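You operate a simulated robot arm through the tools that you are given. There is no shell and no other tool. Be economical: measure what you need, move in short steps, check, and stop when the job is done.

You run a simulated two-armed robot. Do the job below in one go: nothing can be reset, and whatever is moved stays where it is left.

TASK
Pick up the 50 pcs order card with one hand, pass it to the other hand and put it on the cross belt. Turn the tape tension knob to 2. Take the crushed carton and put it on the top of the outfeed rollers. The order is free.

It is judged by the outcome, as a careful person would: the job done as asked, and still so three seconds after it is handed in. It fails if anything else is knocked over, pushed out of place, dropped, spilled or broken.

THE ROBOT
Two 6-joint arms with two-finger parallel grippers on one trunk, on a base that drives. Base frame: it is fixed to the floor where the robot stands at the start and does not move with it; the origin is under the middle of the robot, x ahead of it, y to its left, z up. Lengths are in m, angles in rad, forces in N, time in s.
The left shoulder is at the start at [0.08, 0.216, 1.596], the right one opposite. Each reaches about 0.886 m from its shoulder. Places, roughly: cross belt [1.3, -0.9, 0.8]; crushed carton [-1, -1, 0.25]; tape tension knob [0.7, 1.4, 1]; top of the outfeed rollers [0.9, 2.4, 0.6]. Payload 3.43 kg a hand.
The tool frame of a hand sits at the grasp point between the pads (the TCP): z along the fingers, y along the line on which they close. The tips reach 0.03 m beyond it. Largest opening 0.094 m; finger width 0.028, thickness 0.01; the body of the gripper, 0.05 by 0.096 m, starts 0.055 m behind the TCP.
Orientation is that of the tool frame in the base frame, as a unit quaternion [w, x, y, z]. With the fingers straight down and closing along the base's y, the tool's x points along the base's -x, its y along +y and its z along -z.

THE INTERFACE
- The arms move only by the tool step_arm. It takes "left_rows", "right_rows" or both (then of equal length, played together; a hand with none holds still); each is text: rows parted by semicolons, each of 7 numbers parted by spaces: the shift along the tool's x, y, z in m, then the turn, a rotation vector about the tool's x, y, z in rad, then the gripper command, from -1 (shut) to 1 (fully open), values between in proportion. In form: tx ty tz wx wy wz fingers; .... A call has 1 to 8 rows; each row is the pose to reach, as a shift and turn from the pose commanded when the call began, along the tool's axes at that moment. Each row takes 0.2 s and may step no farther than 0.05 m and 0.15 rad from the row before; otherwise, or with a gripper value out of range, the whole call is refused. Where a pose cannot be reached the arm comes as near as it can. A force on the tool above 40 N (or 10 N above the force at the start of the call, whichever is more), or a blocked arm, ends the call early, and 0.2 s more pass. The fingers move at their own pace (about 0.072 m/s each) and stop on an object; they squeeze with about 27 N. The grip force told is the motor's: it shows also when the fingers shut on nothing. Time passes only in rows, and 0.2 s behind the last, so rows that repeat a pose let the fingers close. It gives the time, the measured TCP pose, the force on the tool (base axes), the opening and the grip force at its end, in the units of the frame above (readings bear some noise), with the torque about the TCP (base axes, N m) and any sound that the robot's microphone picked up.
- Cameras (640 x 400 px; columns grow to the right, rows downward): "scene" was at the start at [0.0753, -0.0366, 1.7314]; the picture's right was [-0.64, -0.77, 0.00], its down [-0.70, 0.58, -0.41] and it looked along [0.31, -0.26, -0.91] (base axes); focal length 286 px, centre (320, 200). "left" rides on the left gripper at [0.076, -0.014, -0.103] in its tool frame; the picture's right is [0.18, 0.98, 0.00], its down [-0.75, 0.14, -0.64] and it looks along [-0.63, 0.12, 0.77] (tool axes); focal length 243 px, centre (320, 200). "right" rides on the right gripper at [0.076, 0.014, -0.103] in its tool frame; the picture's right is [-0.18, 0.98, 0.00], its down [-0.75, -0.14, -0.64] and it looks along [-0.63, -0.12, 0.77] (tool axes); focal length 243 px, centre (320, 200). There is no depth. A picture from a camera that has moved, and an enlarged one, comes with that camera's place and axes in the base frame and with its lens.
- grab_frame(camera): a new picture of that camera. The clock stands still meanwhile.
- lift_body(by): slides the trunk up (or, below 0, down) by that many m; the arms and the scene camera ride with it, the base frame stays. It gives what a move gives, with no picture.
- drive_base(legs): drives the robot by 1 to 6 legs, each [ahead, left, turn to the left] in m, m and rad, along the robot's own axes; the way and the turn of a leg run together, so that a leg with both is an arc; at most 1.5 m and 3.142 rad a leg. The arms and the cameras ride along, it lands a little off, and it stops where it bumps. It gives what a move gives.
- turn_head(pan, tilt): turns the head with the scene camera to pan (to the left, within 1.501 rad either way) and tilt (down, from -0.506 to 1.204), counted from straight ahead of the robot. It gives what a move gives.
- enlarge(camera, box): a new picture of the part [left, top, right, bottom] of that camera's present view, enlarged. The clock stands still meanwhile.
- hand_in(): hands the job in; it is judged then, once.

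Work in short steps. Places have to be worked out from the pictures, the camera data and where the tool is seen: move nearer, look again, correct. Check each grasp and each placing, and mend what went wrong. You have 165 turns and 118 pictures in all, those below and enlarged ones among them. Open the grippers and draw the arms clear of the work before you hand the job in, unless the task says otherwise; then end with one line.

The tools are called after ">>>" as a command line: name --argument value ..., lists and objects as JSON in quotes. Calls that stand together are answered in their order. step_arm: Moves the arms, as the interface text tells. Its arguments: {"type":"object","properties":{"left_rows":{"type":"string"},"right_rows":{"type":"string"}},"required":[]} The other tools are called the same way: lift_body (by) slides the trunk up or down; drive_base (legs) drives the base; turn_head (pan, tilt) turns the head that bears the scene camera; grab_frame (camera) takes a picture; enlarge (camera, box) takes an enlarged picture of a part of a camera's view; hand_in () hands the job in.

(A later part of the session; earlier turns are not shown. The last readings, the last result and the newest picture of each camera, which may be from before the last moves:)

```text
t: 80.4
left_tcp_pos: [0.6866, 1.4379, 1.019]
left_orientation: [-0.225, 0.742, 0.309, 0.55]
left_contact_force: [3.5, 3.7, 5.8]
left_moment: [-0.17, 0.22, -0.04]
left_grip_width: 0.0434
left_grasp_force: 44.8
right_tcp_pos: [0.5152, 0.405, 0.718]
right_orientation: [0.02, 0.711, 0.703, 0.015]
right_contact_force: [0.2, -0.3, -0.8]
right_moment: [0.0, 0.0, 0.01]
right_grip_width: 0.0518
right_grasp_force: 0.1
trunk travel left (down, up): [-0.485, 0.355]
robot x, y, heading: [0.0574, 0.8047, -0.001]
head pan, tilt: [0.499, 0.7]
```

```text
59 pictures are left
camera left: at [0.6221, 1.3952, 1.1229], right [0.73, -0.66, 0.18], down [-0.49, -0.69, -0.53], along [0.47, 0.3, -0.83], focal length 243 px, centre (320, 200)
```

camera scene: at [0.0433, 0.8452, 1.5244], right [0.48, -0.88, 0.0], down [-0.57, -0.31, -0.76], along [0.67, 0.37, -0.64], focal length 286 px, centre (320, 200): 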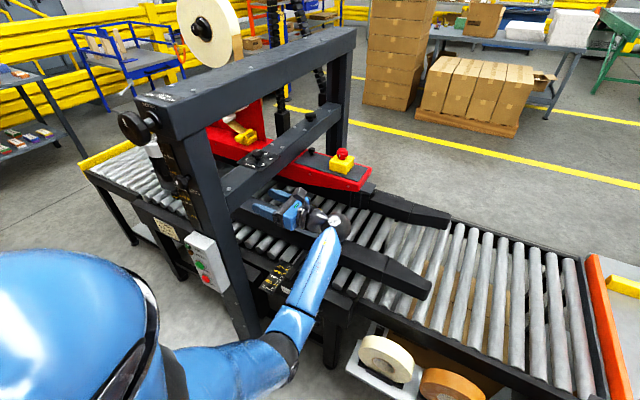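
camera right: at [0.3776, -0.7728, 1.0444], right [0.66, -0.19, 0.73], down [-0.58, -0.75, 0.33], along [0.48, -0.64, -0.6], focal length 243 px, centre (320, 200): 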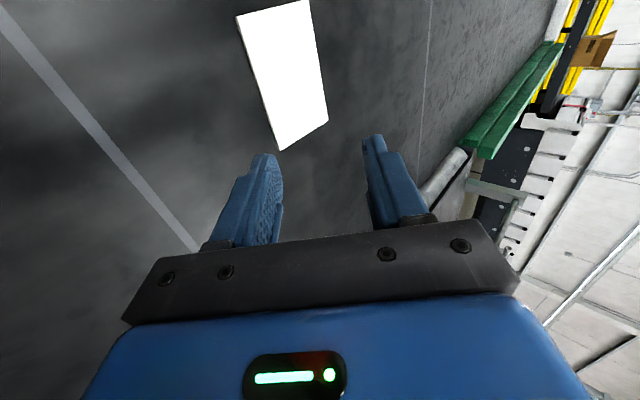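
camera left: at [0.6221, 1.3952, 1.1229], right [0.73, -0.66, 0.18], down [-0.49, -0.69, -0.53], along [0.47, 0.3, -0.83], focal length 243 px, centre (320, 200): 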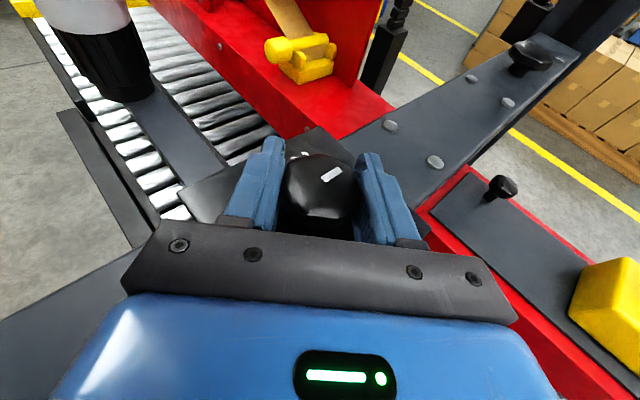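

Firm grip on the knob's flats. I turn about the vertical by 45° counter-clockwise first.

>>> step_arm --left_rows "0 0.001 0.0001 0.124 0 -0.0384 -1;0.0001 0.002 0.0003 0.248 0 -0.0768 -1;0.0002 0.003 0.0006 0.372 0 -0.1152 -1;0.0003 0.004 0.001 0.497 0 -0.154 -1;0.0005 0.0048 0.0016 0.621 0 -0.192 -1;0.0007 0.0057 0.0022 0.75 0 -0.232 -1"

>>> grab_frame --camera "left"

```text
t: 81.8
left_tcp_pos: [0.6853, 1.438, 1.0215]
left_orientation: [-0.417, 0.568, 0.573, 0.418]
left_contact_force: [-21.4, 0.6, -1.1]
left_moment: [0.28, 0.68, 0.02]
left_grip_width: 0.0435
left_grasp_force: 44.9
right_tcp_pos: [0.5132, 0.4062, 0.7202]
right_orientation: [0.021, 0.71, 0.704, 0.017]
right_contact_force: [-0.7, -0.3, 0.1]
right_moment: [-0.02, 0.04, 0.0]
right_grip_width: 0.0518
right_grasp_force: 0.1
trunk travel left (down, up): [-0.485, 0.355]
robot x, y, heading: [0.0526, 0.7992, 0.006]
head pan, tilt: [0.499, 0.7]
```

```text
58 pictures are left
camera left: at [0.6711, 1.3632, 1.1238], right [0.98, 0.06, 0.18], down [0.15, -0.84, -0.52], along [0.12, 0.54, -0.83], focal length 243 px, centre (320, 200)
```

left: 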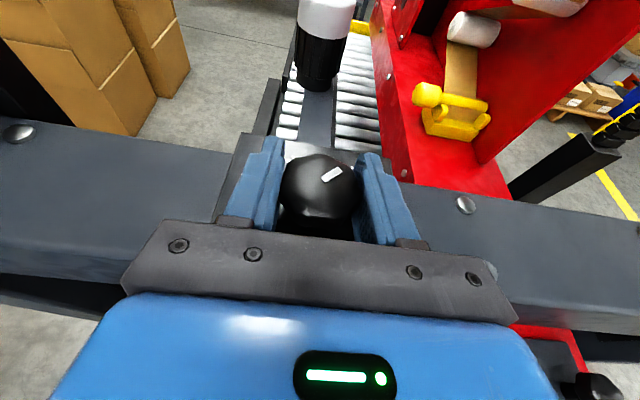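

The knob followed the hand 45°. A sideways force shows the pivot is right at the TCP, so I relax 4 mm and turn the last 15°.

>>> step_arm --left_rows "0 -0.003 0 0.083 0 -0.026 -1;0 -0.005 0 0.167 0 -0.052 -1;0 -0.005 0 0.25 0 -0.0775 -1;0 -0.005 0 0.25 0 -0.0775 -1"

>>> grab_frame --camera "left"

```text
t: 82.8
left_tcp_pos: [0.6855, 1.4363, 1.021]
left_orientation: [-0.468, 0.489, 0.641, 0.362]
left_contact_force: [-3.7, 13.8, 6.4]
left_moment: [0.08, -0.09, 0.01]
left_grip_width: 0.0434
left_grasp_force: 44.9
right_tcp_pos: [0.5144, 0.4059, 0.7191]
right_orientation: [0.021, 0.71, 0.704, 0.015]
right_contact_force: [-0.4, 0.5, 0.5]
right_moment: [-0.01, -0.03, -0.01]
right_grip_width: 0.0518
right_grasp_force: 0.1
trunk travel left (down, up): [-0.485, 0.355]
robot x, y, heading: [0.058, 0.802, 0.0]
head pan, tilt: [0.499, 0.7]
```

```text
57 pictures are left
camera left: at [0.6899, 1.3619, 1.1238], right [0.93, 0.31, 0.18], down [0.36, -0.77, -0.52], along [-0.02, 0.55, -0.83], focal length 243 px, centre (320, 200)
```

left: 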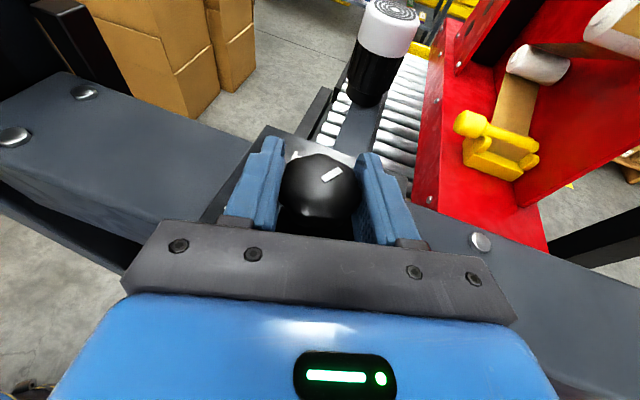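

Hand turned 60° in total. I open and retract along the fingers, then check the pointer.

>>> step_arm --left_rows "0 0 0 0 0 0 0.2;0 0 0 0 0 0 0.9;0 0 0 0 0 0 0.9;-0.0089 0 -0.0286 0 0 0 0.9;-0.0178 0 -0.0573 0 0 0 0.9;-0.0296 0 -0.0955 0 0 0 0.9"

>>> enlarge --camera "left" --box '[220, 40, 420, 165]'

>>> enlarge --camera "scene" --box '[180, 80, 340, 180]'

```text
t: 84.2
left_tcp_pos: [0.7128, 1.3382, 1.0203]
left_orientation: [-0.468, 0.49, 0.64, 0.361]
left_contact_force: [0.7, 0.1, 0.8]
left_moment: [-0.03, 0.03, 0.01]
left_grip_width: 0.0891
left_grasp_force: 0.1
right_tcp_pos: [0.5142, 0.404, 0.7171]
right_orientation: [0.018, 0.71, 0.704, 0.015]
right_contact_force: [0.1, 0.1, 0.5]
right_moment: [-0.03, 0.01, 0.02]
right_grip_width: 0.0514
right_grasp_force: 0.2
trunk travel left (down, up): [-0.485, 0.355]
robot x, y, heading: [0.057, 0.8004, 0.006]
head pan, tilt: [0.499, 0.7]
```

```text
3.20 times, centred on (320, 102) of left
camera zoom: at [0.7179, 1.2622, 1.1229], right [0.94, 0.31, 0.18], down [0.35, -0.77, -0.53], along [-0.02, 0.55, -0.83], focal length 776 px, centre (320, 512)
```

zoom: 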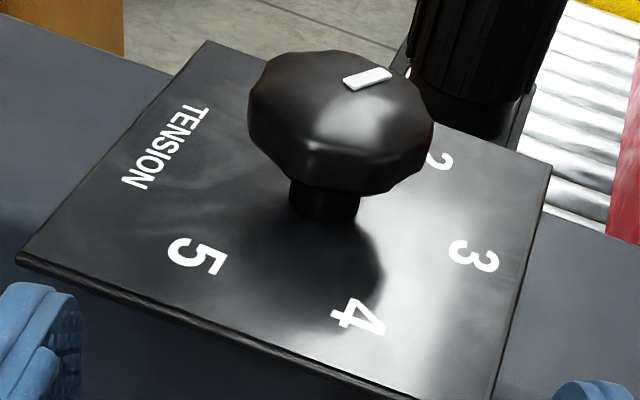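

```text
4.00 times, centred on (260, 130) of scene
camera zoom: at [0.1617, 0.8438, 1.4244], right [0.48, -0.88, 0.0], down [-0.57, -0.31, -0.76], along [0.67, 0.37, -0.64], focal length 1142 px, centre (560, 480)
```

zoom: 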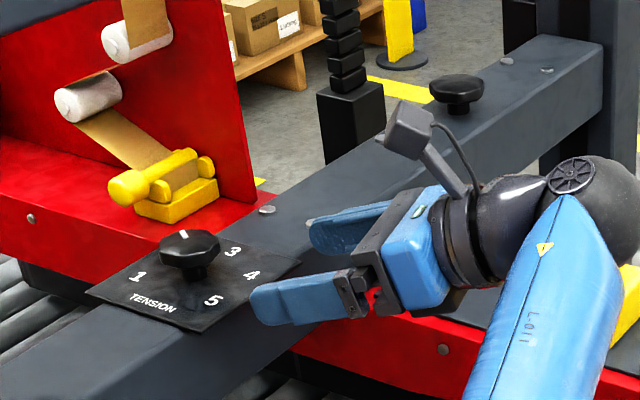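

The pointer looks near 2, maybe slightly past. I enlarge further to measure it.

>>> enlarge --camera "scene" --box '[195, 130, 259, 170]'

>>> enlarge --camera "left" --box '[280, 40, 376, 120]'

```text
10.00 times, centred on (227, 150) of scene
camera zoom: at [0.1617, 0.8438, 1.4244], right [0.48, -0.88, 0.0], down [-0.57, -0.31, -0.76], along [0.67, 0.37, -0.64], focal length 2855 px, centre (1250, 700)
```

zoom: 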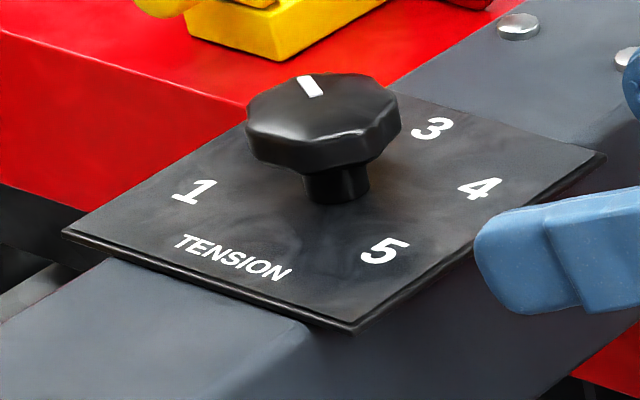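

```text
5.00 times, centred on (328, 80) of left
camera zoom: at [0.7179, 1.2622, 1.1229], right [0.94, 0.31, 0.18], down [0.35, -0.77, -0.53], along [-0.02, 0.55, -0.83], focal length 1213 px, centre (280, 800)
```

zoom: 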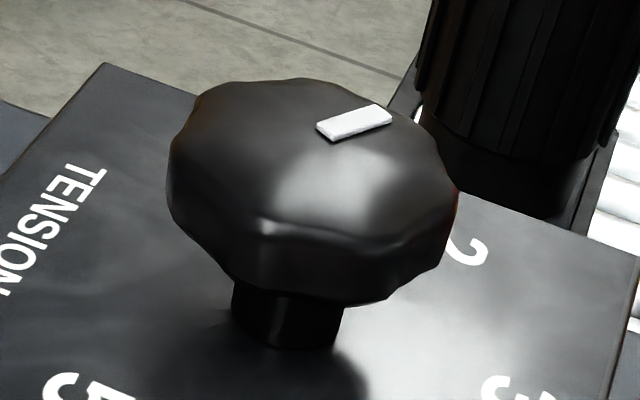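

Pointer measures ≈60°, i.e. on 2. I withdraw the left hand to the right and back the robot off.

>>> step_arm --left_rows "0.005 0 -0.04 -0.08 0 0.02 0.5;0.01 0 -0.08 -0.16 0 0.05 0.3;0.015 0 -0.1 -0.25 0 0.078 0.3"

>>> drive_base --legs '[[-0.45, -0.05, 0]]'

>>> turn_head --pan 0.4 --tilt 0.6

>>> grab_frame --camera "scene"

```text
t: 85.0
left_tcp_pos: [0.7364, 1.2513, 1.0643]
left_orientation: [-0.417, 0.57, 0.57, 0.42]
left_contact_force: [0.6, -0.1, -0.2]
left_moment: [-0.01, 0.0, -0.02]
left_grip_width: 0.0611
left_grasp_force: 0.1
right_tcp_pos: [0.5146, 0.4036, 0.7177]
right_orientation: [0.02, 0.71, 0.703, 0.015]
right_contact_force: [-0.7, 0.0, -0.7]
right_moment: [0.02, 0.02, 0.0]
right_grip_width: 0.0516
right_grasp_force: 0.0
trunk travel left (down, up): [-0.485, 0.355]
robot x, y, heading: [0.0624, 0.8071, 0.001]
head pan, tilt: [0.499, 0.7]
```

```text
t: 87.7
left_tcp_pos: [0.2867, 1.201, 1.0634]
left_orientation: [-0.417, 0.57, 0.57, 0.419]
left_contact_force: [0.8, 0.0, -0.4]
left_moment: [-0.01, -0.06, -0.02]
left_grip_width: 0.0611
left_grasp_force: 0.1
right_tcp_pos: [0.0664, 0.3548, 0.717]
right_orientation: [0.02, 0.71, 0.704, 0.016]
right_contact_force: [-0.9, 0.1, -0.3]
right_moment: [0.0, -0.01, 0.02]
right_grip_width: 0.0516
right_grasp_force: 0.1
trunk travel left (down, up): [-0.485, 0.355]
robot x, y, heading: [-0.391, 0.7493, 0.002]
head pan, tilt: [0.499, 0.7]
```

```text
t: 88.4
left_tcp_pos: [0.286, 1.1995, 1.0639]
left_orientation: [-0.417, 0.57, 0.571, 0.419]
left_contact_force: [-0.8, -0.6, -0.1]
left_moment: [0.02, 0.03, 0.0]
left_grip_width: 0.061
left_grasp_force: 0.1
right_tcp_pos: [0.0665, 0.3534, 0.7172]
right_orientation: [0.019, 0.711, 0.703, 0.016]
right_contact_force: [0.4, 0.8, 0.1]
right_moment: [-0.02, 0.02, -0.02]
right_grip_width: 0.0518
right_grasp_force: 0.2
trunk travel left (down, up): [-0.485, 0.355]
robot x, y, heading: [-0.3911, 0.7511, 0.006]
head pan, tilt: [0.4, 0.6]
```

```text
52 pictures are left
camera scene: at [-0.2814, 0.788, 1.4331], right [0.39, -0.92, 0.0], down [-0.52, -0.22, -0.82], along [0.76, 0.32, -0.57], focal length 286 px, centre (320, 200)
```

scene: 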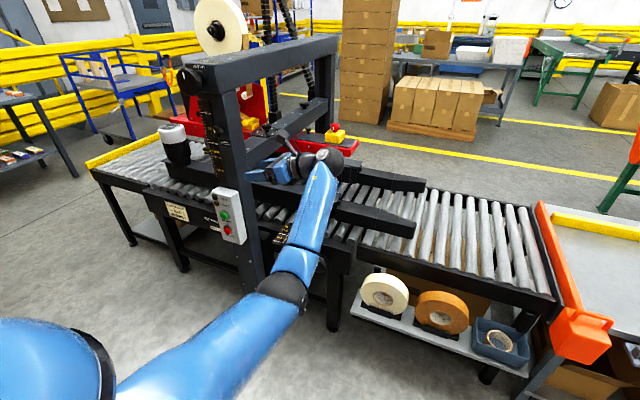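

Knob job done. I fold the left hand to the down pose, raise the trunk, and turn toward the carton behind-right.

>>> step_arm --left_rows "-0.009 -0.019 -0.03 0 -0.15 0 0.5;-0.019 -0.038 -0.06 0 -0.3 0 0.5;-0.028 -0.056 -0.09 0 -0.45 0 0.5;-0.038 -0.075 -0.12 0 -0.6 0 0.5;-0.047 -0.094 -0.15 0 -0.75 0 0.5;-0.056 -0.113 -0.18 0 -0.9 0 0.5;-0.066 -0.132 -0.21 0 -1.05 0 0.5;-0.075 -0.15 -0.238 0 -1.2 0 0.5"

>>> lift_body --by 0.35

>>> drive_base --legs '[[0, 0, -1.9]]'

>>> turn_head --pan 0 --tilt 0.7

>>> grab_frame --camera "scene"

```text
t: 90.2
left_tcp_pos: [0.3234, 0.9539, 0.9001]
left_orientation: [-0.023, 0.707, 0.707, 0.023]
left_contact_force: [0.3, 0.6, 1.0]
left_moment: [0.01, 0.02, 0.03]
left_grip_width: 0.0704
left_grasp_force: 0.1
left hand out of reach, approached as far as the arm can: row 3, 4, 5, 6, 7, 8
right_tcp_pos: [0.0667, 0.3544, 0.7164]
right_orientation: [0.018, 0.71, 0.704, 0.014]
right_contact_force: [0.3, 0.1, -0.3]
right_moment: [0.03, -0.03, 0.01]
right_grip_width: 0.0518
right_grasp_force: 0.0
trunk travel left (down, up): [-0.485, 0.355]
robot x, y, heading: [-0.3922, 0.7511, 0.002]
head pan, tilt: [0.4, 0.6]
```

```text
t: 93.6
left_tcp_pos: [0.3231, 0.9554, 1.252]
left_orientation: [-0.023, 0.707, 0.707, 0.024]
left_contact_force: [0.4, -0.7, -0.8]
left_moment: [0.0, 0.02, 0.05]
left_grip_width: 0.0705
left_grasp_force: 0.1
right_tcp_pos: [0.0655, 0.3551, 1.0679]
right_orientation: [0.019, 0.709, 0.705, 0.015]
right_contact_force: [-0.4, 0.0, 0.5]
right_moment: [0.02, -0.02, 0.01]
right_grip_width: 0.0517
right_grasp_force: 0.0
trunk travel left (down, up): [-0.835, 0.005]
robot x, y, heading: [-0.3911, 0.7542, 0.006]
head pan, tilt: [0.4, 0.6]
```

```text
t: 98.6
left_tcp_pos: [-0.4358, 0.0086, 1.2534]
left_orientation: [0.007, 0.985, -0.168, 0.031]
left_contact_force: [-0.4, 0.6, 0.3]
left_moment: [0.0, 0.02, 0.02]
left_grip_width: 0.0705
left_grasp_force: 0.1
right_tcp_pos: [-0.9184, 0.4527, 1.067]
right_orientation: [0.023, 0.985, -0.171, -0.007]
right_contact_force: [1.0, -0.3, 0.2]
right_moment: [0.02, -0.01, 0.01]
right_grip_width: 0.0516
right_grasp_force: 0.0
trunk travel left (down, up): [-0.835, 0.005]
robot x, y, heading: [-0.3916, 0.7507, -1.905]
head pan, tilt: [0.4, 0.6]
```

```text
t: 99.5
left_tcp_pos: [-0.4366, 0.0084, 1.2513]
left_orientation: [0.008, 0.985, -0.169, 0.033]
left_contact_force: [0.0, 0.2, -0.6]
left_moment: [0.0, 0.01, 0.03]
left_grip_width: 0.0703
left_grasp_force: 0.0
right_tcp_pos: [-0.9185, 0.4508, 1.0686]
right_orientation: [0.024, 0.985, -0.173, -0.007]
right_contact_force: [-0.5, 0.3, -0.2]
right_moment: [0.01, 0.0, 0.03]
right_grip_width: 0.0516
right_grasp_force: 0.1
trunk travel left (down, up): [-0.835, 0.005]
robot x, y, heading: [-0.3921, 0.7514, -1.906]
head pan, tilt: [0.0, 0.7]
```

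```text
51 pictures are left
camera scene: at [-0.4307, 0.6443, 1.7745], right [-0.94, 0.33, 0.0], down [0.21, 0.61, -0.76], along [-0.25, -0.72, -0.64], focal length 286 px, centre (320, 200)
```

scene: 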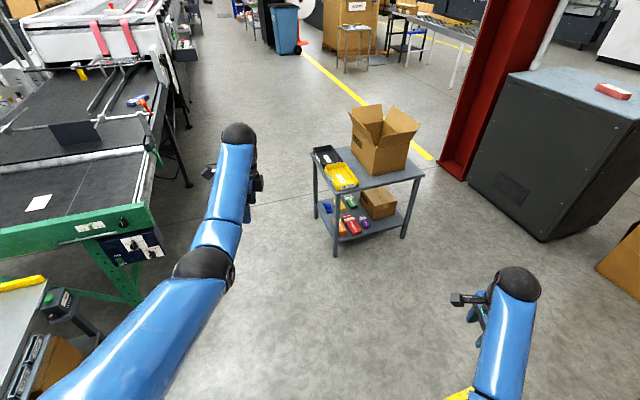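

A small cart ahead holds an open box on top and a small box on the lower shelf. I enlarge it.

>>> enlarge --camera "scene" --box '[290, 90, 450, 265]'

```text
2.29 times, centred on (370, 178) of scene
camera zoom: at [-0.4307, 0.6443, 1.7745], right [-0.94, 0.33, 0.0], down [0.21, 0.61, -0.76], along [-0.25, -0.72, -0.64], focal length 653 px, centre (206, 251)
```

zoom: 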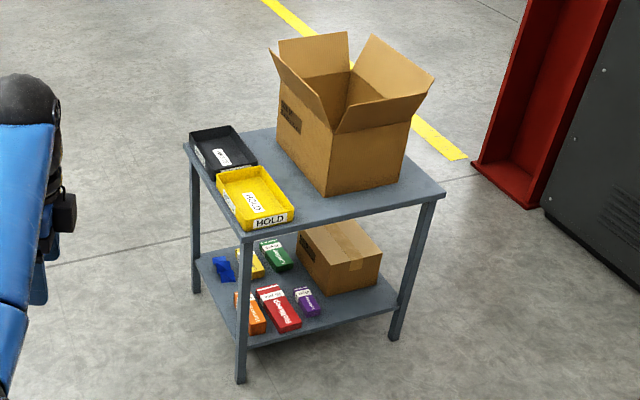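

The crumpled blue pack on the cart's lower shelf, near its +x edge at ≈(-1.04, -0.93), looks like the crushed carton. I drive to face the cart from its +x side.

>>> drive_base --legs '[[0, 0, 0.335], [1.5, 0, 0], [0.12, 0, 0], [0, 0, -1.571]]'

>>> turn_head --pan 0 --tilt 1.0

>>> grab_frame --camera "scene"

```text
t: 112.5
left_tcp_pos: [-1.1086, -1.0559, 1.2526]
left_orientation: [-0.024, -0.705, 0.709, -0.023]
left_contact_force: [-0.1, -0.4, 0.5]
left_moment: [0.01, -0.02, 0.01]
left_grip_width: 0.0704
left_grasp_force: 0.0
right_tcp_pos: [-0.8503, -0.4555, 1.067]
right_orientation: [-0.015, -0.703, 0.711, 0.019]
right_contact_force: [0.0, -0.7, -0.2]
right_moment: [-0.01, 0.01, -0.01]
right_grip_width: 0.0516
right_grasp_force: 0.1
trunk travel left (down, up): [-0.835, 0.005]
robot x, y, heading: [-0.3898, -0.8552, 3.144]
head pan, tilt: [0.0, 0.7]
```

```text
t: 113.3
left_tcp_pos: [-1.111, -1.0568, 1.2527]
left_orientation: [-0.025, -0.705, 0.709, -0.023]
left_contact_force: [-0.1, 1.3, -0.6]
left_moment: [0.0, -0.02, 0.03]
left_grip_width: 0.0707
left_grasp_force: 0.0
right_tcp_pos: [-0.8493, -0.4552, 1.0669]
right_orientation: [-0.015, -0.703, 0.711, 0.019]
right_contact_force: [0.2, 0.5, -0.2]
right_moment: [-0.02, -0.04, -0.02]
right_grip_width: 0.0517
right_grasp_force: 0.1
trunk travel left (down, up): [-0.835, 0.005]
robot x, y, heading: [-0.3944, -0.8528, 3.142]
head pan, tilt: [0.0, 1.0]
```

```text
49 pictures are left
camera scene: at [-0.4952, -0.8534, 1.7511], right [0.0, 1.0, 0.0], down [0.84, 0.0, -0.54], along [-0.54, 0.0, -0.84], focal length 286 px, centre (320, 200)
```

scene: 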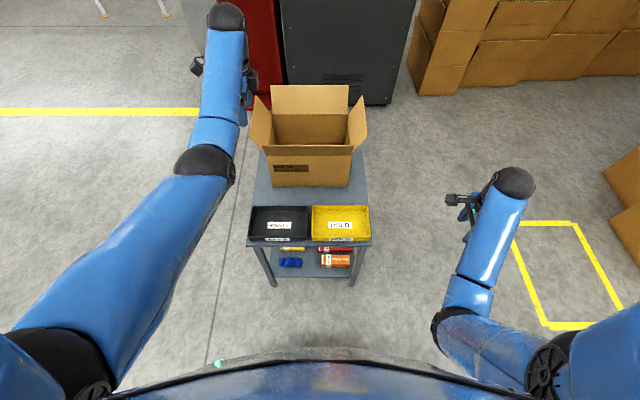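

The blue pack is near (-1.07, -1.02, ~0.22) under the tray shelf. I enlarge it.

>>> enlarge --camera "scene" --box '[240, 200, 380, 290]'

```text
4.44 times, centred on (310, 245) of scene
camera zoom: at [-0.4952, -0.8534, 1.7511], right [0.0, 1.0, 0.0], down [0.84, 0.0, -0.54], along [-0.54, 0.0, -0.84], focal length 1269 px, centre (364, 0)
```

zoom: 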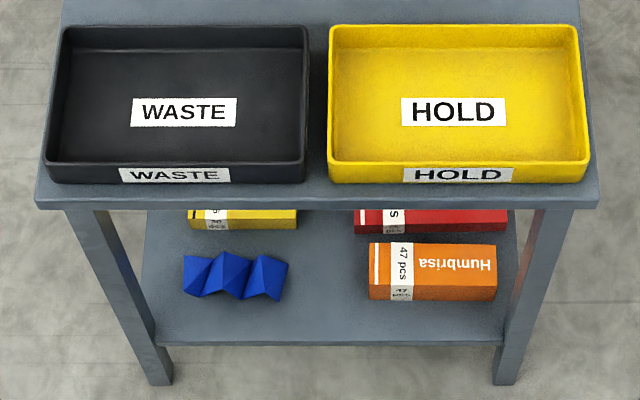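

It is a crumpled blue carton, ~0.125 m long in y and ~0.045 m in x, so a hand from the -y end, closing along x, fits best. I drive around to stand at the cart's -y side facing +y.

>>> drive_base --legs '[[0, 0, 1.571], [1.05, -0.25, 0], [0, 0, -1.571]]'

>>> turn_head --pan -0.3 --tilt 0.8

>>> grab_frame --camera "scene"

```text
t: 126.5
left_tcp_pos: [-1.3927, -2.123, 1.2524]
left_orientation: [0.025, 0.709, -0.705, 0.022]
left_contact_force: [0.3, -0.1, -0.3]
left_moment: [-0.01, -0.01, 0.01]
left_grip_width: 0.0705
left_grasp_force: 0.1
right_tcp_pos: [-1.1397, -1.5201, 1.068]
right_orientation: [-0.015, -0.706, 0.708, 0.019]
right_contact_force: [-0.3, 0.5, -0.4]
right_moment: [-0.02, 0.01, -0.01]
right_grip_width: 0.0518
right_grasp_force: 0.3
trunk travel left (down, up): [-0.835, 0.005]
robot x, y, heading: [-0.6781, -1.9152, -3.133]
head pan, tilt: [0.0, 1.0]
```

```text
t: 127.3
left_tcp_pos: [-1.3938, -2.1226, 1.2531]
left_orientation: [0.025, 0.709, -0.704, 0.022]
left_contact_force: [0.4, -0.5, 0.0]
left_moment: [-0.01, -0.01, 0.0]
left_grip_width: 0.0706
left_grasp_force: 0.0
right_tcp_pos: [-1.1402, -1.5201, 1.0668]
right_orientation: [-0.015, -0.706, 0.708, 0.019]
right_contact_force: [-0.7, 0.0, 0.1]
right_moment: [-0.04, -0.01, -0.02]
right_grip_width: 0.0517
right_grasp_force: 0.0
trunk travel left (down, up): [-0.835, 0.005]
robot x, y, heading: [-0.6784, -1.913, -3.129]
head pan, tilt: [-0.3, 0.799]
```

```text
47 pictures are left
camera scene: at [-0.7879, -1.8904, 1.7662], right [0.29, 0.96, 0.0], down [0.69, -0.21, -0.7], along [-0.67, 0.2, -0.72], focal length 286 px, centre (320, 200)
```

scene: 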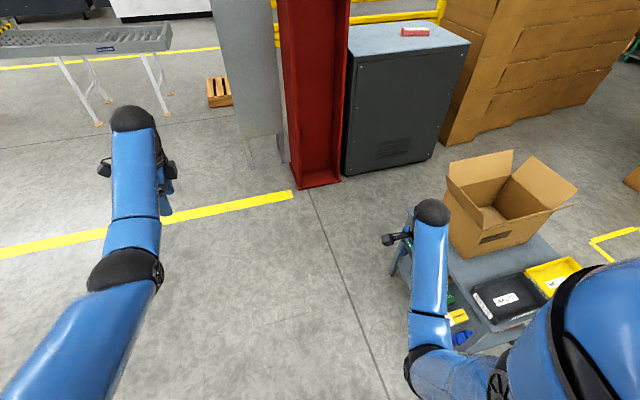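

The area is clear. I fold the left hand in and turn the right hand back to closing sideways with fingers pitched forward.

>>> step_arm --left_rows "0 -0.033 0.025 0 0 0 0.5;0 -0.066 0.05 0 0 0 0.5;0 -0.1 0.075 0 0 0 0.5;0 -0.13 0.1 0 0 0 0.5;0 -0.163 0.125 0 0 0 0.5;0 -0.196 0.15 0 0 0 0.5;0 -0.23 0.175 0 0 0 0.5;0 -0.26 0.2 0 0 0 0.5" --right_rows "0 0 0 0 0 -0.15 0.5;0 0 0 0 0 -0.3 0.8;0 0 0 0 0 -0.45 0.9;0 0 0 0 0 -0.6 0.9;0 0 0 0 0 -0.75 0.9;0 0 0 0 0 -0.9 0.9;0 0 0 0 0 -1.05 0.9;0 0 0 0 0 -1.2 0.9"

>>> step_arm --right_rows "0 0 0 0 0 -0.15 0.9;0 0 0 0 0 -0.3 0.9;0 0 0 0 0 -0.371 0.9"

>>> step_arm --right_rows "-0.01 0.02 0 0 -0.14 0 0.9;-0.02 0.04 0 0 -0.28 0 0.9;-0.03 0.06 0 0 -0.42 0 0.9;-0.04 0.08 0 0 -0.56 0 0.9;-0.05 0.1 0 0 -0.7 0 0.9;-0.05 0.12 0 0 -0.82 0 0.9;-0.05 0.14 0 0 -0.94 0 0.9;-0.05 0.15 0 0 -1.05 0 0.9"

```text
t: 129.1
left_tcp_pos: [-1.1343, -2.1342, 1.0452]
left_orientation: [0.026, 0.709, -0.704, 0.021]
left_contact_force: [0.1, 0.2, -0.1]
left_moment: [0.05, 0.0, 0.01]
left_grip_width: 0.0705
left_grasp_force: 0.0
left hand out of reach, approached as far as the arm can: row 1, 2, 3, 4, 5, 6, 7, 8
right_tcp_pos: [-1.1375, -1.5202, 1.0682]
right_orientation: [0.002, 0.983, -0.184, -0.026]
right_contact_force: [-0.3, 0.5, 0.3]
right_moment: [0.01, 0.01, -0.01]
right_grip_width: 0.0891
right_grasp_force: 0.0
trunk travel left (down, up): [-0.835, 0.005]
robot x, y, heading: [-0.6791, -1.911, -3.131]
head pan, tilt: [-0.3, 0.799]
```

```text
t: 129.9
left_tcp_pos: [-1.1366, -2.1343, 1.0454]
left_orientation: [0.025, 0.709, -0.704, 0.022]
left_contact_force: [1.0, 0.1, -0.3]
left_moment: [0.01, -0.01, 0.01]
left_grip_width: 0.0706
left_grasp_force: 0.0
right_tcp_pos: [-1.1394, -1.5205, 1.0675]
right_orientation: [-0.002, 1.0, 0.001, -0.024]
right_contact_force: [-0.9, 0.0, -0.2]
right_moment: [0.0, 0.02, 0.01]
right_grip_width: 0.0895
right_grasp_force: 0.1
trunk travel left (down, up): [-0.835, 0.005]
robot x, y, heading: [-0.6789, -1.9169, -3.135]
head pan, tilt: [-0.3, 0.799]
```

```text
t: 131.7
left_tcp_pos: [-1.1355, -2.1344, 1.0453]
left_orientation: [0.026, 0.709, -0.705, 0.022]
left_contact_force: [-0.3, -0.3, -0.1]
left_moment: [0.0, -0.02, 0.02]
left_grip_width: 0.0703
left_grasp_force: 0.0
right_tcp_pos: [-1.1888, -1.6698, 1.0709]
right_orientation: [-0.003, 0.852, 0.0, -0.523]
right_contact_force: [0.4, -1.0, 0.2]
right_moment: [-0.04, 0.0, 0.01]
right_grip_width: 0.0892
right_grasp_force: 0.0
trunk travel left (down, up): [-0.835, 0.005]
robot x, y, heading: [-0.6783, -1.9148, -3.133]
head pan, tilt: [-0.3, 0.799]
```

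Right hand is set 63° off vertical. I drive in front of the cart's -y end, facing +y.

>>> drive_base --legs '[[0.635, 0, 0], [0, 0, -1.58], [0.1, 0, 0]]'

>>> turn_head --pan -0.2 --tilt 0.9

>>> grab_frame --camera "scene"

>>> grab_frame --camera "right"

```text
t: 139.8
left_tcp_pos: [-1.5042, -1.3591, 1.0489]
left_orientation: [-0.033, 0.014, 0.999, 0.006]
left_contact_force: [-0.1, -0.9, -0.1]
left_moment: [0.08, 0.01, 0.01]
left_grip_width: 0.0704
left_grasp_force: 0.1
right_tcp_pos: [-1.039, -1.322, 1.074]
right_orientation: [0.379, -0.593, 0.611, 0.363]
right_contact_force: [0.5, -0.3, 0.1]
right_moment: [0.01, -0.01, 0.04]
right_grip_width: 0.0894
right_grasp_force: 0.1
trunk travel left (down, up): [-0.835, 0.005]
robot x, y, heading: [-1.3001, -1.8151, 1.541]
head pan, tilt: [-0.3, 0.799]
```

```text
t: 140.4
left_tcp_pos: [-1.5053, -1.3555, 1.0474]
left_orientation: [-0.034, 0.015, 0.999, 0.005]
left_contact_force: [-0.8, -0.4, 1.3]
left_moment: [0.04, 0.02, 0.04]
left_grip_width: 0.0704
left_grasp_force: 0.1
right_tcp_pos: [-1.039, -1.3179, 1.0705]
right_orientation: [0.378, -0.593, 0.612, 0.362]
right_contact_force: [0.3, -0.6, 0.2]
right_moment: [-0.02, 0.03, -0.02]
right_grip_width: 0.0892
right_grasp_force: 0.1
trunk travel left (down, up): [-0.835, 0.005]
robot x, y, heading: [-1.3037, -1.8188, 1.545]
head pan, tilt: [-0.201, 0.901]
```

```text
46 pictures are left
camera scene: at [-1.2845, -1.7165, 1.7587], right [0.97, -0.22, 0.0], down [-0.18, -0.76, -0.62], along [0.14, 0.61, -0.78], focal length 286 px, centre (320, 200)
```

scene: 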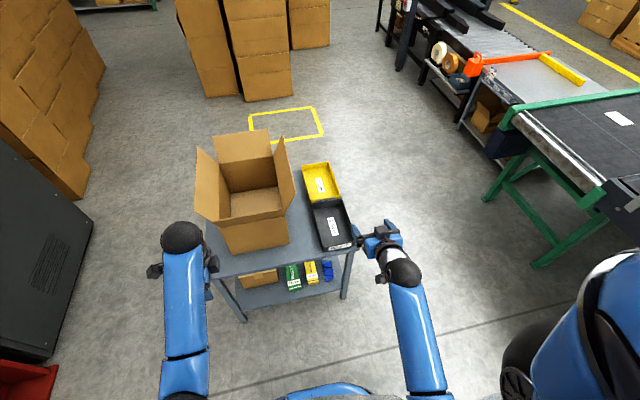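

```text
45 pictures are left
camera right: at [-1.059, -1.4436, 1.0487], right [-0.98, 0.12, 0.16], down [0.13, -0.24, 0.96], along [0.15, 0.96, 0.22], focal length 243 px, centre (320, 200)
```

right: 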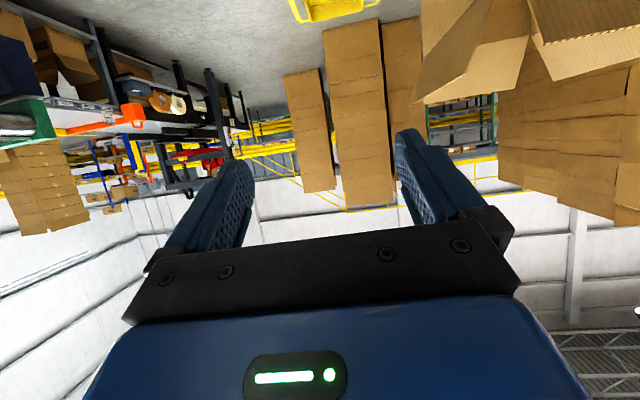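

The right camera hangs below the hand in this pose, so I'll use a steeper 45° pitch to keep it above the shelf. First I locate the carton in this view.

>>> enlarge --camera "scene" --box '[260, 220, 380, 320]'

>>> step_arm --right_rows "0 0 0 0 0.1 0 0.9;0 0 0 0 0.2 0 0.9;0 0 0 0 0.31 0 0.9"

```text
4.00 times, centred on (320, 270) of scene
camera zoom: at [-1.2845, -1.7165, 1.7587], right [0.97, -0.22, 0.0], down [-0.18, -0.76, -0.62], along [0.14, 0.61, -0.78], focal length 1142 px, centre (320, -80)
```

zoom: 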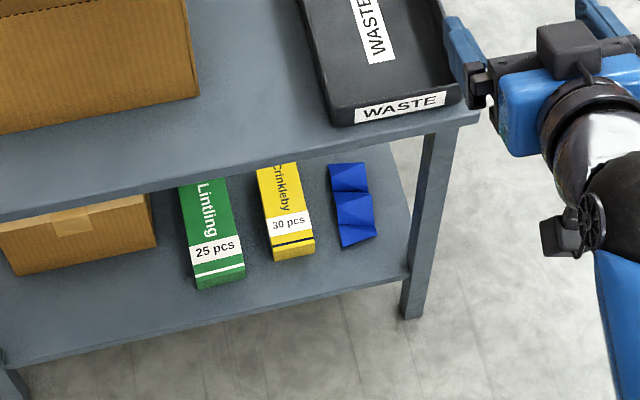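

```text
t: 141.2
left_tcp_pos: [-1.5051, -1.352, 1.0456]
left_orientation: [-0.033, 0.015, 0.999, 0.003]
left_contact_force: [0.6, 0.1, 0.5]
left_moment: [0.01, -0.02, 0.01]
left_grip_width: 0.0707
left_grasp_force: 0.1
right_tcp_pos: [-1.0395, -1.3166, 1.0692]
right_orientation: [0.278, -0.642, 0.664, 0.264]
right_contact_force: [0.4, 0.0, -0.5]
right_moment: [-0.01, -0.01, -0.01]
right_grip_width: 0.0892
right_grasp_force: 0.1
trunk travel left (down, up): [-0.835, 0.005]
robot x, y, heading: [-1.2993, -1.813, 1.543]
head pan, tilt: [-0.201, 0.901]
```

Carton centre ≈(-1.083, -1.05), ~57 mm wide, yellow box 35 mm to its left and a cart leg on its right at x≈-1.03. I yaw the hand ~12° so its body clears the leg, shift over, narrow the opening and lower the trunk.

>>> step_arm --right_rows "-0.017 0.022 0.017 0.04 0 0.04 0.9;-0.035 0.044 0.034 0.08 0 0.08 0.9;-0.052 0.066 0.051 0.12 0 0.12 0.9;-0.069 0.0887 0.068 0.149 0 0.148 0.75"

>>> lift_body --by -0.7

>>> grab_frame --camera "right"

>>> grab_frame --camera "scene"

```text
t: 142.2
left_tcp_pos: [-1.5056, -1.3511, 1.0449]
left_orientation: [-0.033, 0.015, 0.999, 0.003]
left_contact_force: [-0.8, 0.1, -0.3]
left_moment: [0.0, -0.01, 0.02]
left_grip_width: 0.0704
left_grasp_force: 0.0
right_tcp_pos: [-1.1246, -1.214, 1.0693]
right_orientation: [0.306, -0.568, 0.728, 0.233]
right_contact_force: [-0.6, 0.1, -0.8]
right_moment: [-0.02, -0.02, 0.03]
right_grip_width: 0.0822
right_grasp_force: 0.1
trunk travel left (down, up): [-0.835, 0.005]
robot x, y, heading: [-1.2986, -1.816, 1.543]
head pan, tilt: [-0.201, 0.901]
```

```text
refused: -0.7 is not a number from -0.4 to 0.4
```

```text
43 pictures are left
camera right: at [-1.1719, -1.3328, 1.0874], right [-0.92, 0.37, 0.12], down [0.15, 0.04, 0.99], along [0.36, 0.93, -0.09], focal length 243 px, centre (320, 200)
```

right: 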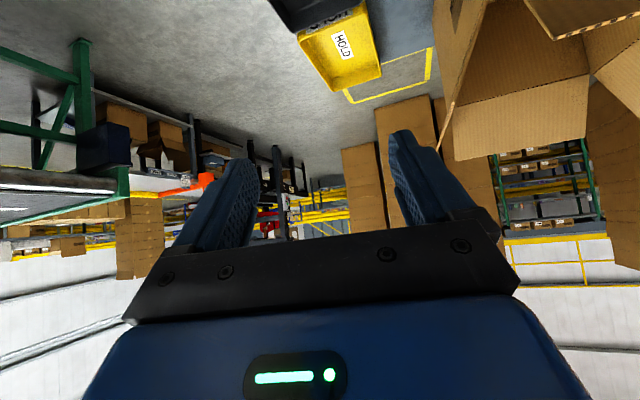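

```text
42 pictures are left
camera scene: at [-1.2855, -1.7094, 1.7582], right [0.97, -0.22, 0.0], down [-0.18, -0.76, -0.62], along [0.14, 0.6, -0.78], focal length 286 px, centre (320, 200)
```

scene: 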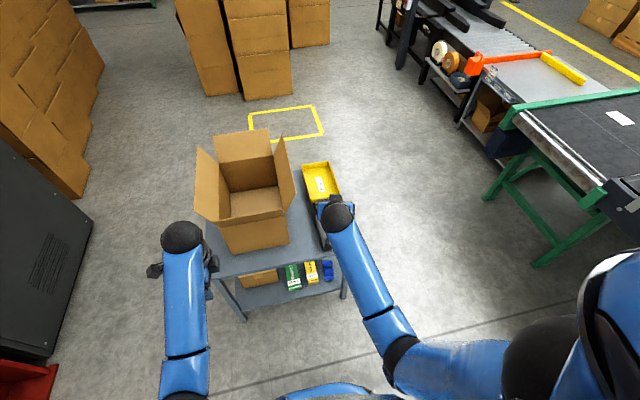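

Lift must be ≤0.4 a call; I lower in two steps (hand is 3 cm clear of the cart's top edge).

>>> lift_body --by -0.4

>>> lift_body --by -0.35

>>> grab_frame --camera "right"

```text
t: 146.1
left_tcp_pos: [-1.5051, -1.3516, 0.6463]
left_orientation: [-0.033, 0.015, 0.999, 0.004]
left_contact_force: [0.2, -0.1, 0.1]
left_moment: [0.04, -0.04, 0.0]
left_grip_width: 0.0705
left_grasp_force: 0.0
right_tcp_pos: [-1.1249, -1.2164, 0.6705]
right_orientation: [0.305, -0.568, 0.728, 0.234]
right_contact_force: [-0.6, 0.4, -0.1]
right_moment: [0.02, 0.0, 0.0]
right_grip_width: 0.0822
right_grasp_force: 0.1
trunk travel left (down, up): [-0.435, 0.405]
robot x, y, heading: [-1.3026, -1.8188, 1.546]
head pan, tilt: [-0.201, 0.901]
```

```text
t: 149.5
left_tcp_pos: [-1.5051, -1.353, 0.2955]
left_orientation: [-0.034, 0.014, 0.999, 0.003]
left_contact_force: [-0.1, 0.6, -0.8]
left_moment: [0.0, 0.02, 0.0]
left_grip_width: 0.0706
left_grasp_force: 0.0
right_tcp_pos: [-1.1242, -1.215, 0.3211]
right_orientation: [0.305, -0.569, 0.727, 0.234]
right_contact_force: [0.6, 0.0, 0.2]
right_moment: [0.01, -0.03, 0.03]
right_grip_width: 0.0824
right_grasp_force: 0.2
trunk travel left (down, up): [-0.085, 0.755]
robot x, y, heading: [-1.3003, -1.8154, 1.545]
head pan, tilt: [-0.201, 0.901]
```

```text
41 pictures are left
camera right: at [-1.1709, -1.334, 0.3377], right [-0.92, 0.37, 0.12], down [0.15, 0.04, 0.99], along [0.36, 0.93, -0.09], focal length 243 px, centre (320, 200)
```

right: 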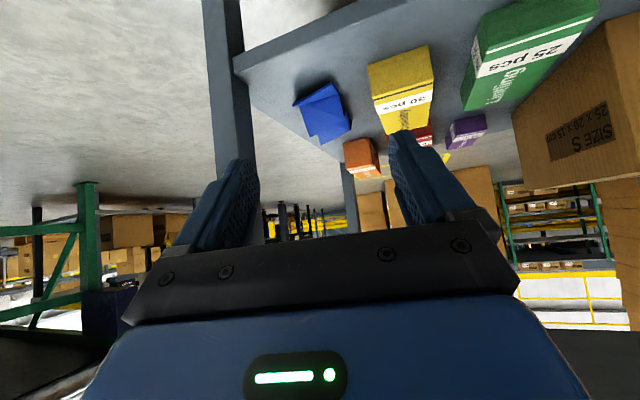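

Good view of the shelf (upside down). I enlarge the carton.

>>> enlarge --camera "right" --box '[200, 10, 480, 190]'

```text
2.22 times, centred on (340, 100) of right
camera zoom: at [-1.1709, -1.334, 0.3377], right [-0.92, 0.37, 0.12], down [0.15, 0.04, 0.99], along [0.36, 0.93, -0.09], focal length 539 px, centre (276, 422)
```

zoom: 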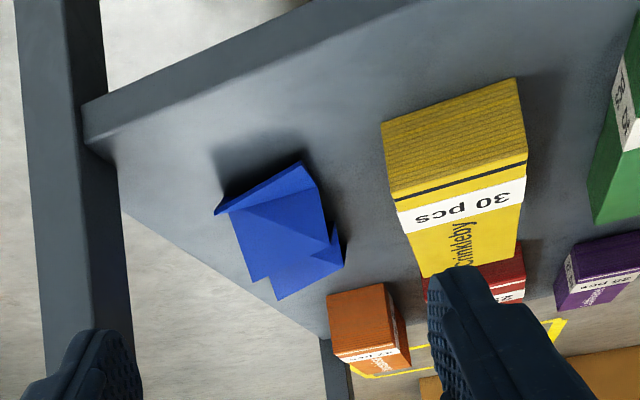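

Carton's near end spans x −1.111…−1.057 with the yellow box at −1.15 and the leg at −1.028. I move forward above it to (-1.078, -1.06, 0.30).

>>> step_arm --right_rows "-0.025 -0.002 0.032 0 0 0 0.65;-0.05 -0.0035 0.065 0 0 0 0.65;-0.075 -0.005 0.097 0 0 0 0.65;-0.0989 -0.0069 0.1294 0 0 0 0.65"

>>> grab_frame --camera "right"

>>> turn_head --pan -0.35 --tilt 0.7

>>> grab_frame --camera "scene"

```text
t: 150.5
left_tcp_pos: [-1.5051, -1.3516, 0.2954]
left_orientation: [-0.033, 0.015, 0.999, 0.004]
left_contact_force: [0.6, 0.5, 0.1]
left_moment: [0.03, 0.0, 0.01]
left_grip_width: 0.0706
left_grasp_force: 0.1
right_tcp_pos: [-1.0781, -1.0606, 0.2989]
right_orientation: [0.305, -0.569, 0.727, 0.234]
right_contact_force: [-0.9, 0.1, 0.2]
right_moment: [0.04, 0.01, 0.03]
right_grip_width: 0.0775
right_grasp_force: 0.1
trunk travel left (down, up): [-0.085, 0.755]
robot x, y, heading: [-1.2982, -1.8171, 1.541]
head pan, tilt: [-0.201, 0.901]
```

```text
39 pictures are left
camera right: at [-1.1238, -1.1796, 0.3167], right [-0.92, 0.37, 0.12], down [0.15, 0.04, 0.99], along [0.36, 0.93, -0.09], focal length 243 px, centre (320, 200)
```

right: 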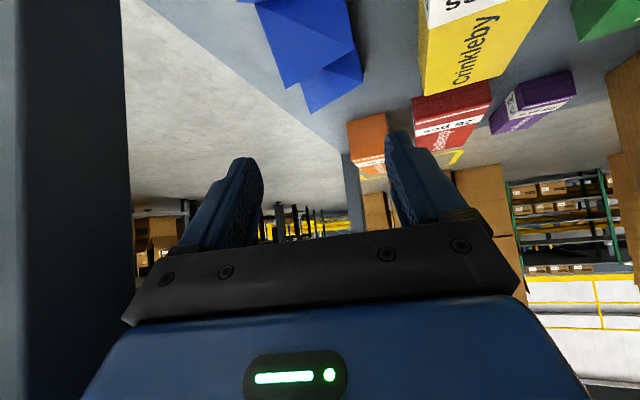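

```text
t: 151.2
left_tcp_pos: [-1.5049, -1.3526, 0.2942]
left_orientation: [-0.034, 0.015, 0.999, 0.004]
left_contact_force: [-0.4, 0.6, -0.6]
left_moment: [0.03, -0.01, -0.01]
left_grip_width: 0.0709
left_grasp_force: 0.0
right_tcp_pos: [-1.0778, -1.0615, 0.2997]
right_orientation: [0.305, -0.568, 0.728, 0.234]
right_contact_force: [-0.6, -0.9, -0.3]
right_moment: [0.0, 0.06, 0.01]
right_grip_width: 0.0776
right_grasp_force: 0.0
trunk travel left (down, up): [-0.085, 0.755]
robot x, y, heading: [-1.2993, -1.8168, 1.541]
head pan, tilt: [-0.351, 0.7]
```

```text
38 pictures are left
camera scene: at [-1.2702, -1.7053, 1.0244], right [0.93, -0.37, 0.0], down [-0.24, -0.6, -0.76], along [0.28, 0.71, -0.64], focal length 286 px, centre (320, 200)
```

scene: 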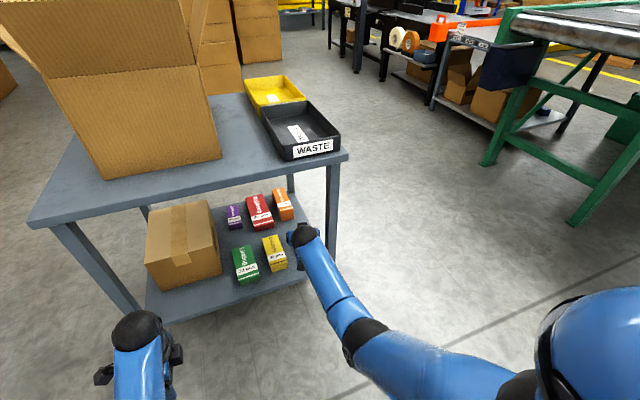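

The carton lies under the finger gap. I descend 0.06 m straight down.

>>> step_arm --right_rows "0.0142 0 0.0141 0 0 0 0.65;0.0284 0 0.0282 0 0 0 0.65;0.037 0 0.0368 0 0 0 0.65;0.0426 0 0.0423 0 0 0 0.65"

>>> grab_frame --camera "right"

```text
t: 152.2
left_tcp_pos: [-1.5065, -1.3527, 0.2949]
left_orientation: [-0.033, 0.014, 0.999, 0.003]
left_contact_force: [-0.4, 0.6, 0.1]
left_moment: [0.02, 0.02, 0.01]
left_grip_width: 0.0707
left_grasp_force: 0.0
right_tcp_pos: [-1.0771, -1.0618, 0.2389]
right_orientation: [0.306, -0.568, 0.727, 0.235]
right_contact_force: [0.1, 0.5, -0.1]
right_moment: [0.02, 0.01, 0.0]
right_grip_width: 0.0775
right_grasp_force: 0.0
trunk travel left (down, up): [-0.085, 0.755]
robot x, y, heading: [-1.2981, -1.8168, 1.543]
head pan, tilt: [-0.351, 0.7]
```

```text
37 pictures are left
camera right: at [-1.1234, -1.1797, 0.2563], right [-0.92, 0.37, 0.13], down [0.15, 0.04, 0.99], along [0.36, 0.93, -0.09], focal length 243 px, centre (320, 200)
```

right: 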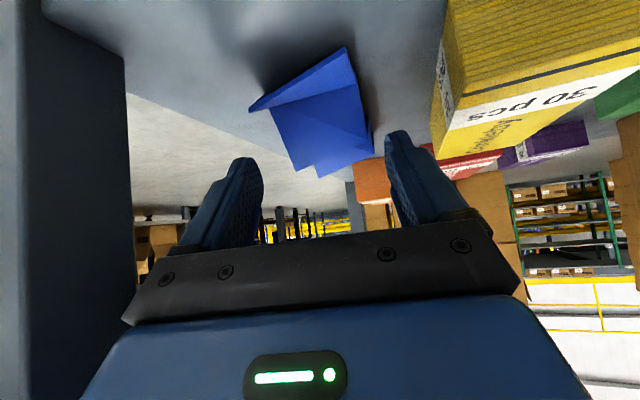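

The carton is only ~3 cm tall (top z≈0.225, shelf ≈0.198). I go 7 mm lower and close gently.

>>> step_arm --right_rows "0.0025 0 0.0025 0 0 0 0.65;0.005 0 0.005 0 0 0 0.65;0.005 0 0.005 0 0 0 0;0.005 0 0.005 0 0 0 -1;0.005 0 0.005 0 0 0 -1;0.005 0 0.005 0 0 0 -1"

>>> grab_frame --camera "right"

```text
t: 153.6
left_tcp_pos: [-1.5052, -1.3514, 0.2959]
left_orientation: [-0.033, 0.015, 0.999, 0.003]
left_contact_force: [0.5, -1.3, 0.6]
left_moment: [-0.03, 0.0, -0.03]
left_grip_width: 0.0705
left_grasp_force: 0.0
right_tcp_pos: [-1.0767, -1.0609, 0.2324]
right_orientation: [0.305, -0.568, 0.728, 0.234]
right_contact_force: [-0.2, 0.3, -0.1]
right_moment: [0.01, 0.02, 0.01]
right_grip_width: 0.054
right_grasp_force: 27.1
trunk travel left (down, up): [-0.085, 0.755]
robot x, y, heading: [-1.3059, -1.8164, 1.546]
head pan, tilt: [-0.351, 0.7]
```

```text
36 pictures are left
camera right: at [-1.1243, -1.1795, 0.249], right [-0.92, 0.37, 0.12], down [0.15, 0.04, 0.99], along [0.36, 0.93, -0.09], focal length 243 px, centre (320, 200)
```

right: 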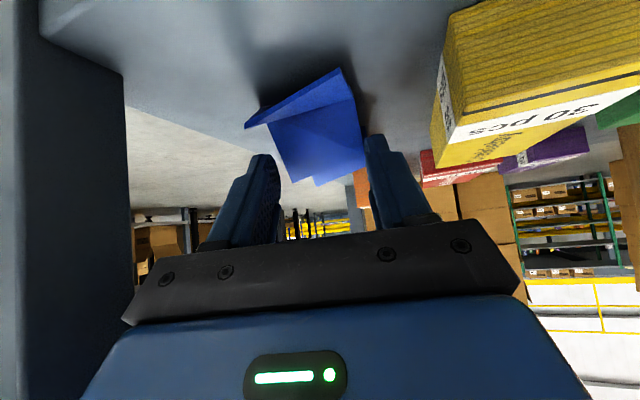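

The grip stopped at 54 mm with 27 N: the carton is held. I lift 4 cm and check.

>>> step_arm --right_rows "-0.0142 0 -0.0141 0 0 0 -1;-0.0284 0 -0.0282 0 0 0 -1"

>>> grab_frame --camera "right"

```text
t: 154.2
left_tcp_pos: [-1.5044, -1.352, 0.2953]
left_orientation: [-0.034, 0.015, 0.999, 0.004]
left_contact_force: [0.1, 0.1, -0.1]
left_moment: [0.0, 0.01, 0.0]
left_grip_width: 0.0705
left_grasp_force: 0.0
right_tcp_pos: [-1.0789, -1.0618, 0.2735]
right_orientation: [0.305, -0.569, 0.727, 0.234]
right_contact_force: [-0.2, 0.2, -0.4]
right_moment: [0.01, 0.0, 0.04]
right_grip_width: 0.0541
right_grasp_force: 26.9
trunk travel left (down, up): [-0.085, 0.755]
robot x, y, heading: [-1.3005, -1.8127, 1.546]
head pan, tilt: [-0.351, 0.7]
```

```text
35 pictures are left
camera right: at [-1.125, -1.1798, 0.2896], right [-0.92, 0.37, 0.12], down [0.15, 0.04, 0.99], along [0.36, 0.93, -0.09], focal length 243 px, centre (320, 200)
```

right: 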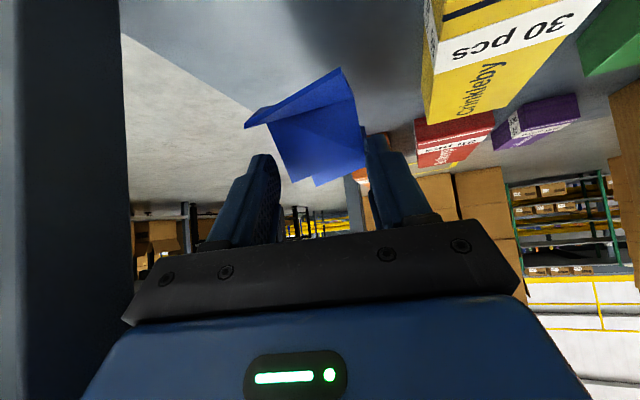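

The carton is lifted clear. I raise a little more and draw out along the entry path, then drive backwards.

>>> step_arm --right_rows "-0.0192 0 -0.019 0 0 0 -1;0.0055 0.0017 -0.0514 0 0 0 -1;0.03 0.0035 -0.0837 0 0 0 -1;0.055 0.005 -0.116 0 0 0 -1;0.0797 0.0069 -0.1484 0 0 0 -1"

>>> drive_base --legs '[[-0.35, 0, 0]]'

>>> lift_body --by 0.4

>>> lift_body --by 0.35

>>> grab_frame --camera "scene"

```text
t: 155.4
left_tcp_pos: [-1.5046, -1.353, 0.2952]
left_orientation: [-0.033, 0.015, 0.999, 0.003]
left_contact_force: [0.2, -0.3, -0.6]
left_moment: [-0.01, 0.01, 0.01]
left_grip_width: 0.0706
left_grasp_force: 0.0
right_tcp_pos: [-1.1249, -1.2154, 0.3213]
right_orientation: [0.305, -0.569, 0.727, 0.233]
right_contact_force: [-0.7, -0.6, 0.6]
right_moment: [-0.03, 0.01, 0.03]
right_grip_width: 0.0535
right_grasp_force: 27.0
trunk travel left (down, up): [-0.085, 0.755]
robot x, y, heading: [-1.3023, -1.8114, 1.549]
head pan, tilt: [-0.351, 0.7]
```

```text
t: 157.7
left_tcp_pos: [-1.516, -1.7052, 0.2961]
left_orientation: [-0.033, 0.01, 0.999, 0.004]
left_contact_force: [-0.6, 0.6, 0.8]
left_moment: [-0.01, -0.01, 0.0]
left_grip_width: 0.0706
left_grasp_force: 0.1
right_tcp_pos: [-1.1378, -1.5655, 0.3205]
right_orientation: [0.304, -0.572, 0.725, 0.236]
right_contact_force: [0.6, -0.2, 0.0]
right_moment: [0.01, 0.02, 0.01]
right_grip_width: 0.053
right_grasp_force: 26.9
trunk travel left (down, up): [-0.085, 0.755]
robot x, y, heading: [-1.3077, -2.1699, 1.554]
head pan, tilt: [-0.351, 0.7]
```

```text
t: 161.5
left_tcp_pos: [-1.5164, -1.704, 0.696]
left_orientation: [-0.033, 0.011, 0.999, 0.003]
left_contact_force: [-0.1, 0.1, -0.6]
left_moment: [0.0, -0.01, 0.04]
left_grip_width: 0.0703
left_grasp_force: 0.0
right_tcp_pos: [-1.138, -1.565, 0.7209]
right_orientation: [0.304, -0.572, 0.725, 0.236]
right_contact_force: [0.2, -0.3, 0.0]
right_moment: [0.01, 0.02, -0.02]
right_grip_width: 0.0519
right_grasp_force: 26.3
trunk travel left (down, up): [-0.485, 0.355]
robot x, y, heading: [-1.309, -2.1678, 1.551]
head pan, tilt: [-0.351, 0.7]
```

```text
t: 164.9
left_tcp_pos: [-1.5177, -1.7052, 1.0447]
left_orientation: [-0.033, 0.011, 0.999, 0.003]
left_contact_force: [0.1, -0.1, 1.0]
left_moment: [-0.01, -0.01, 0.01]
left_grip_width: 0.0705
left_grasp_force: 0.0
right_tcp_pos: [-1.1373, -1.5629, 1.07]
right_orientation: [0.304, -0.572, 0.725, 0.236]
right_contact_force: [0.6, 0.8, 0.2]
right_moment: [-0.01, -0.03, 0.03]
right_grip_width: 0.0511
right_grasp_force: 26.9
trunk travel left (down, up): [-0.835, 0.005]
robot x, y, heading: [-1.3071, -2.1647, 1.552]
head pan, tilt: [-0.351, 0.7]
```

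```text
34 pictures are left
camera scene: at [-1.2786, -2.0556, 1.7744], right [0.93, -0.36, 0.0], down [-0.23, -0.6, -0.76], along [0.28, 0.71, -0.64], focal length 286 px, centre (320, 200)
```

scene: 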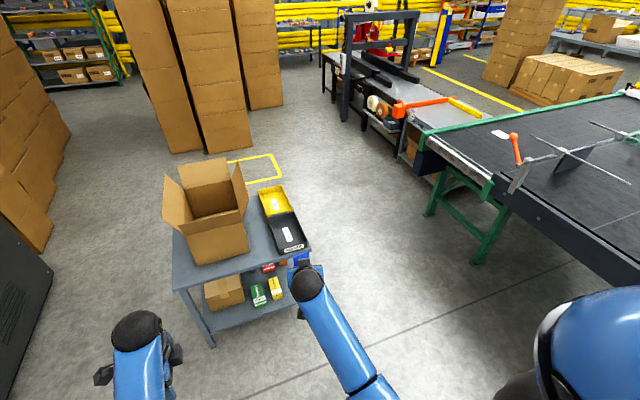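

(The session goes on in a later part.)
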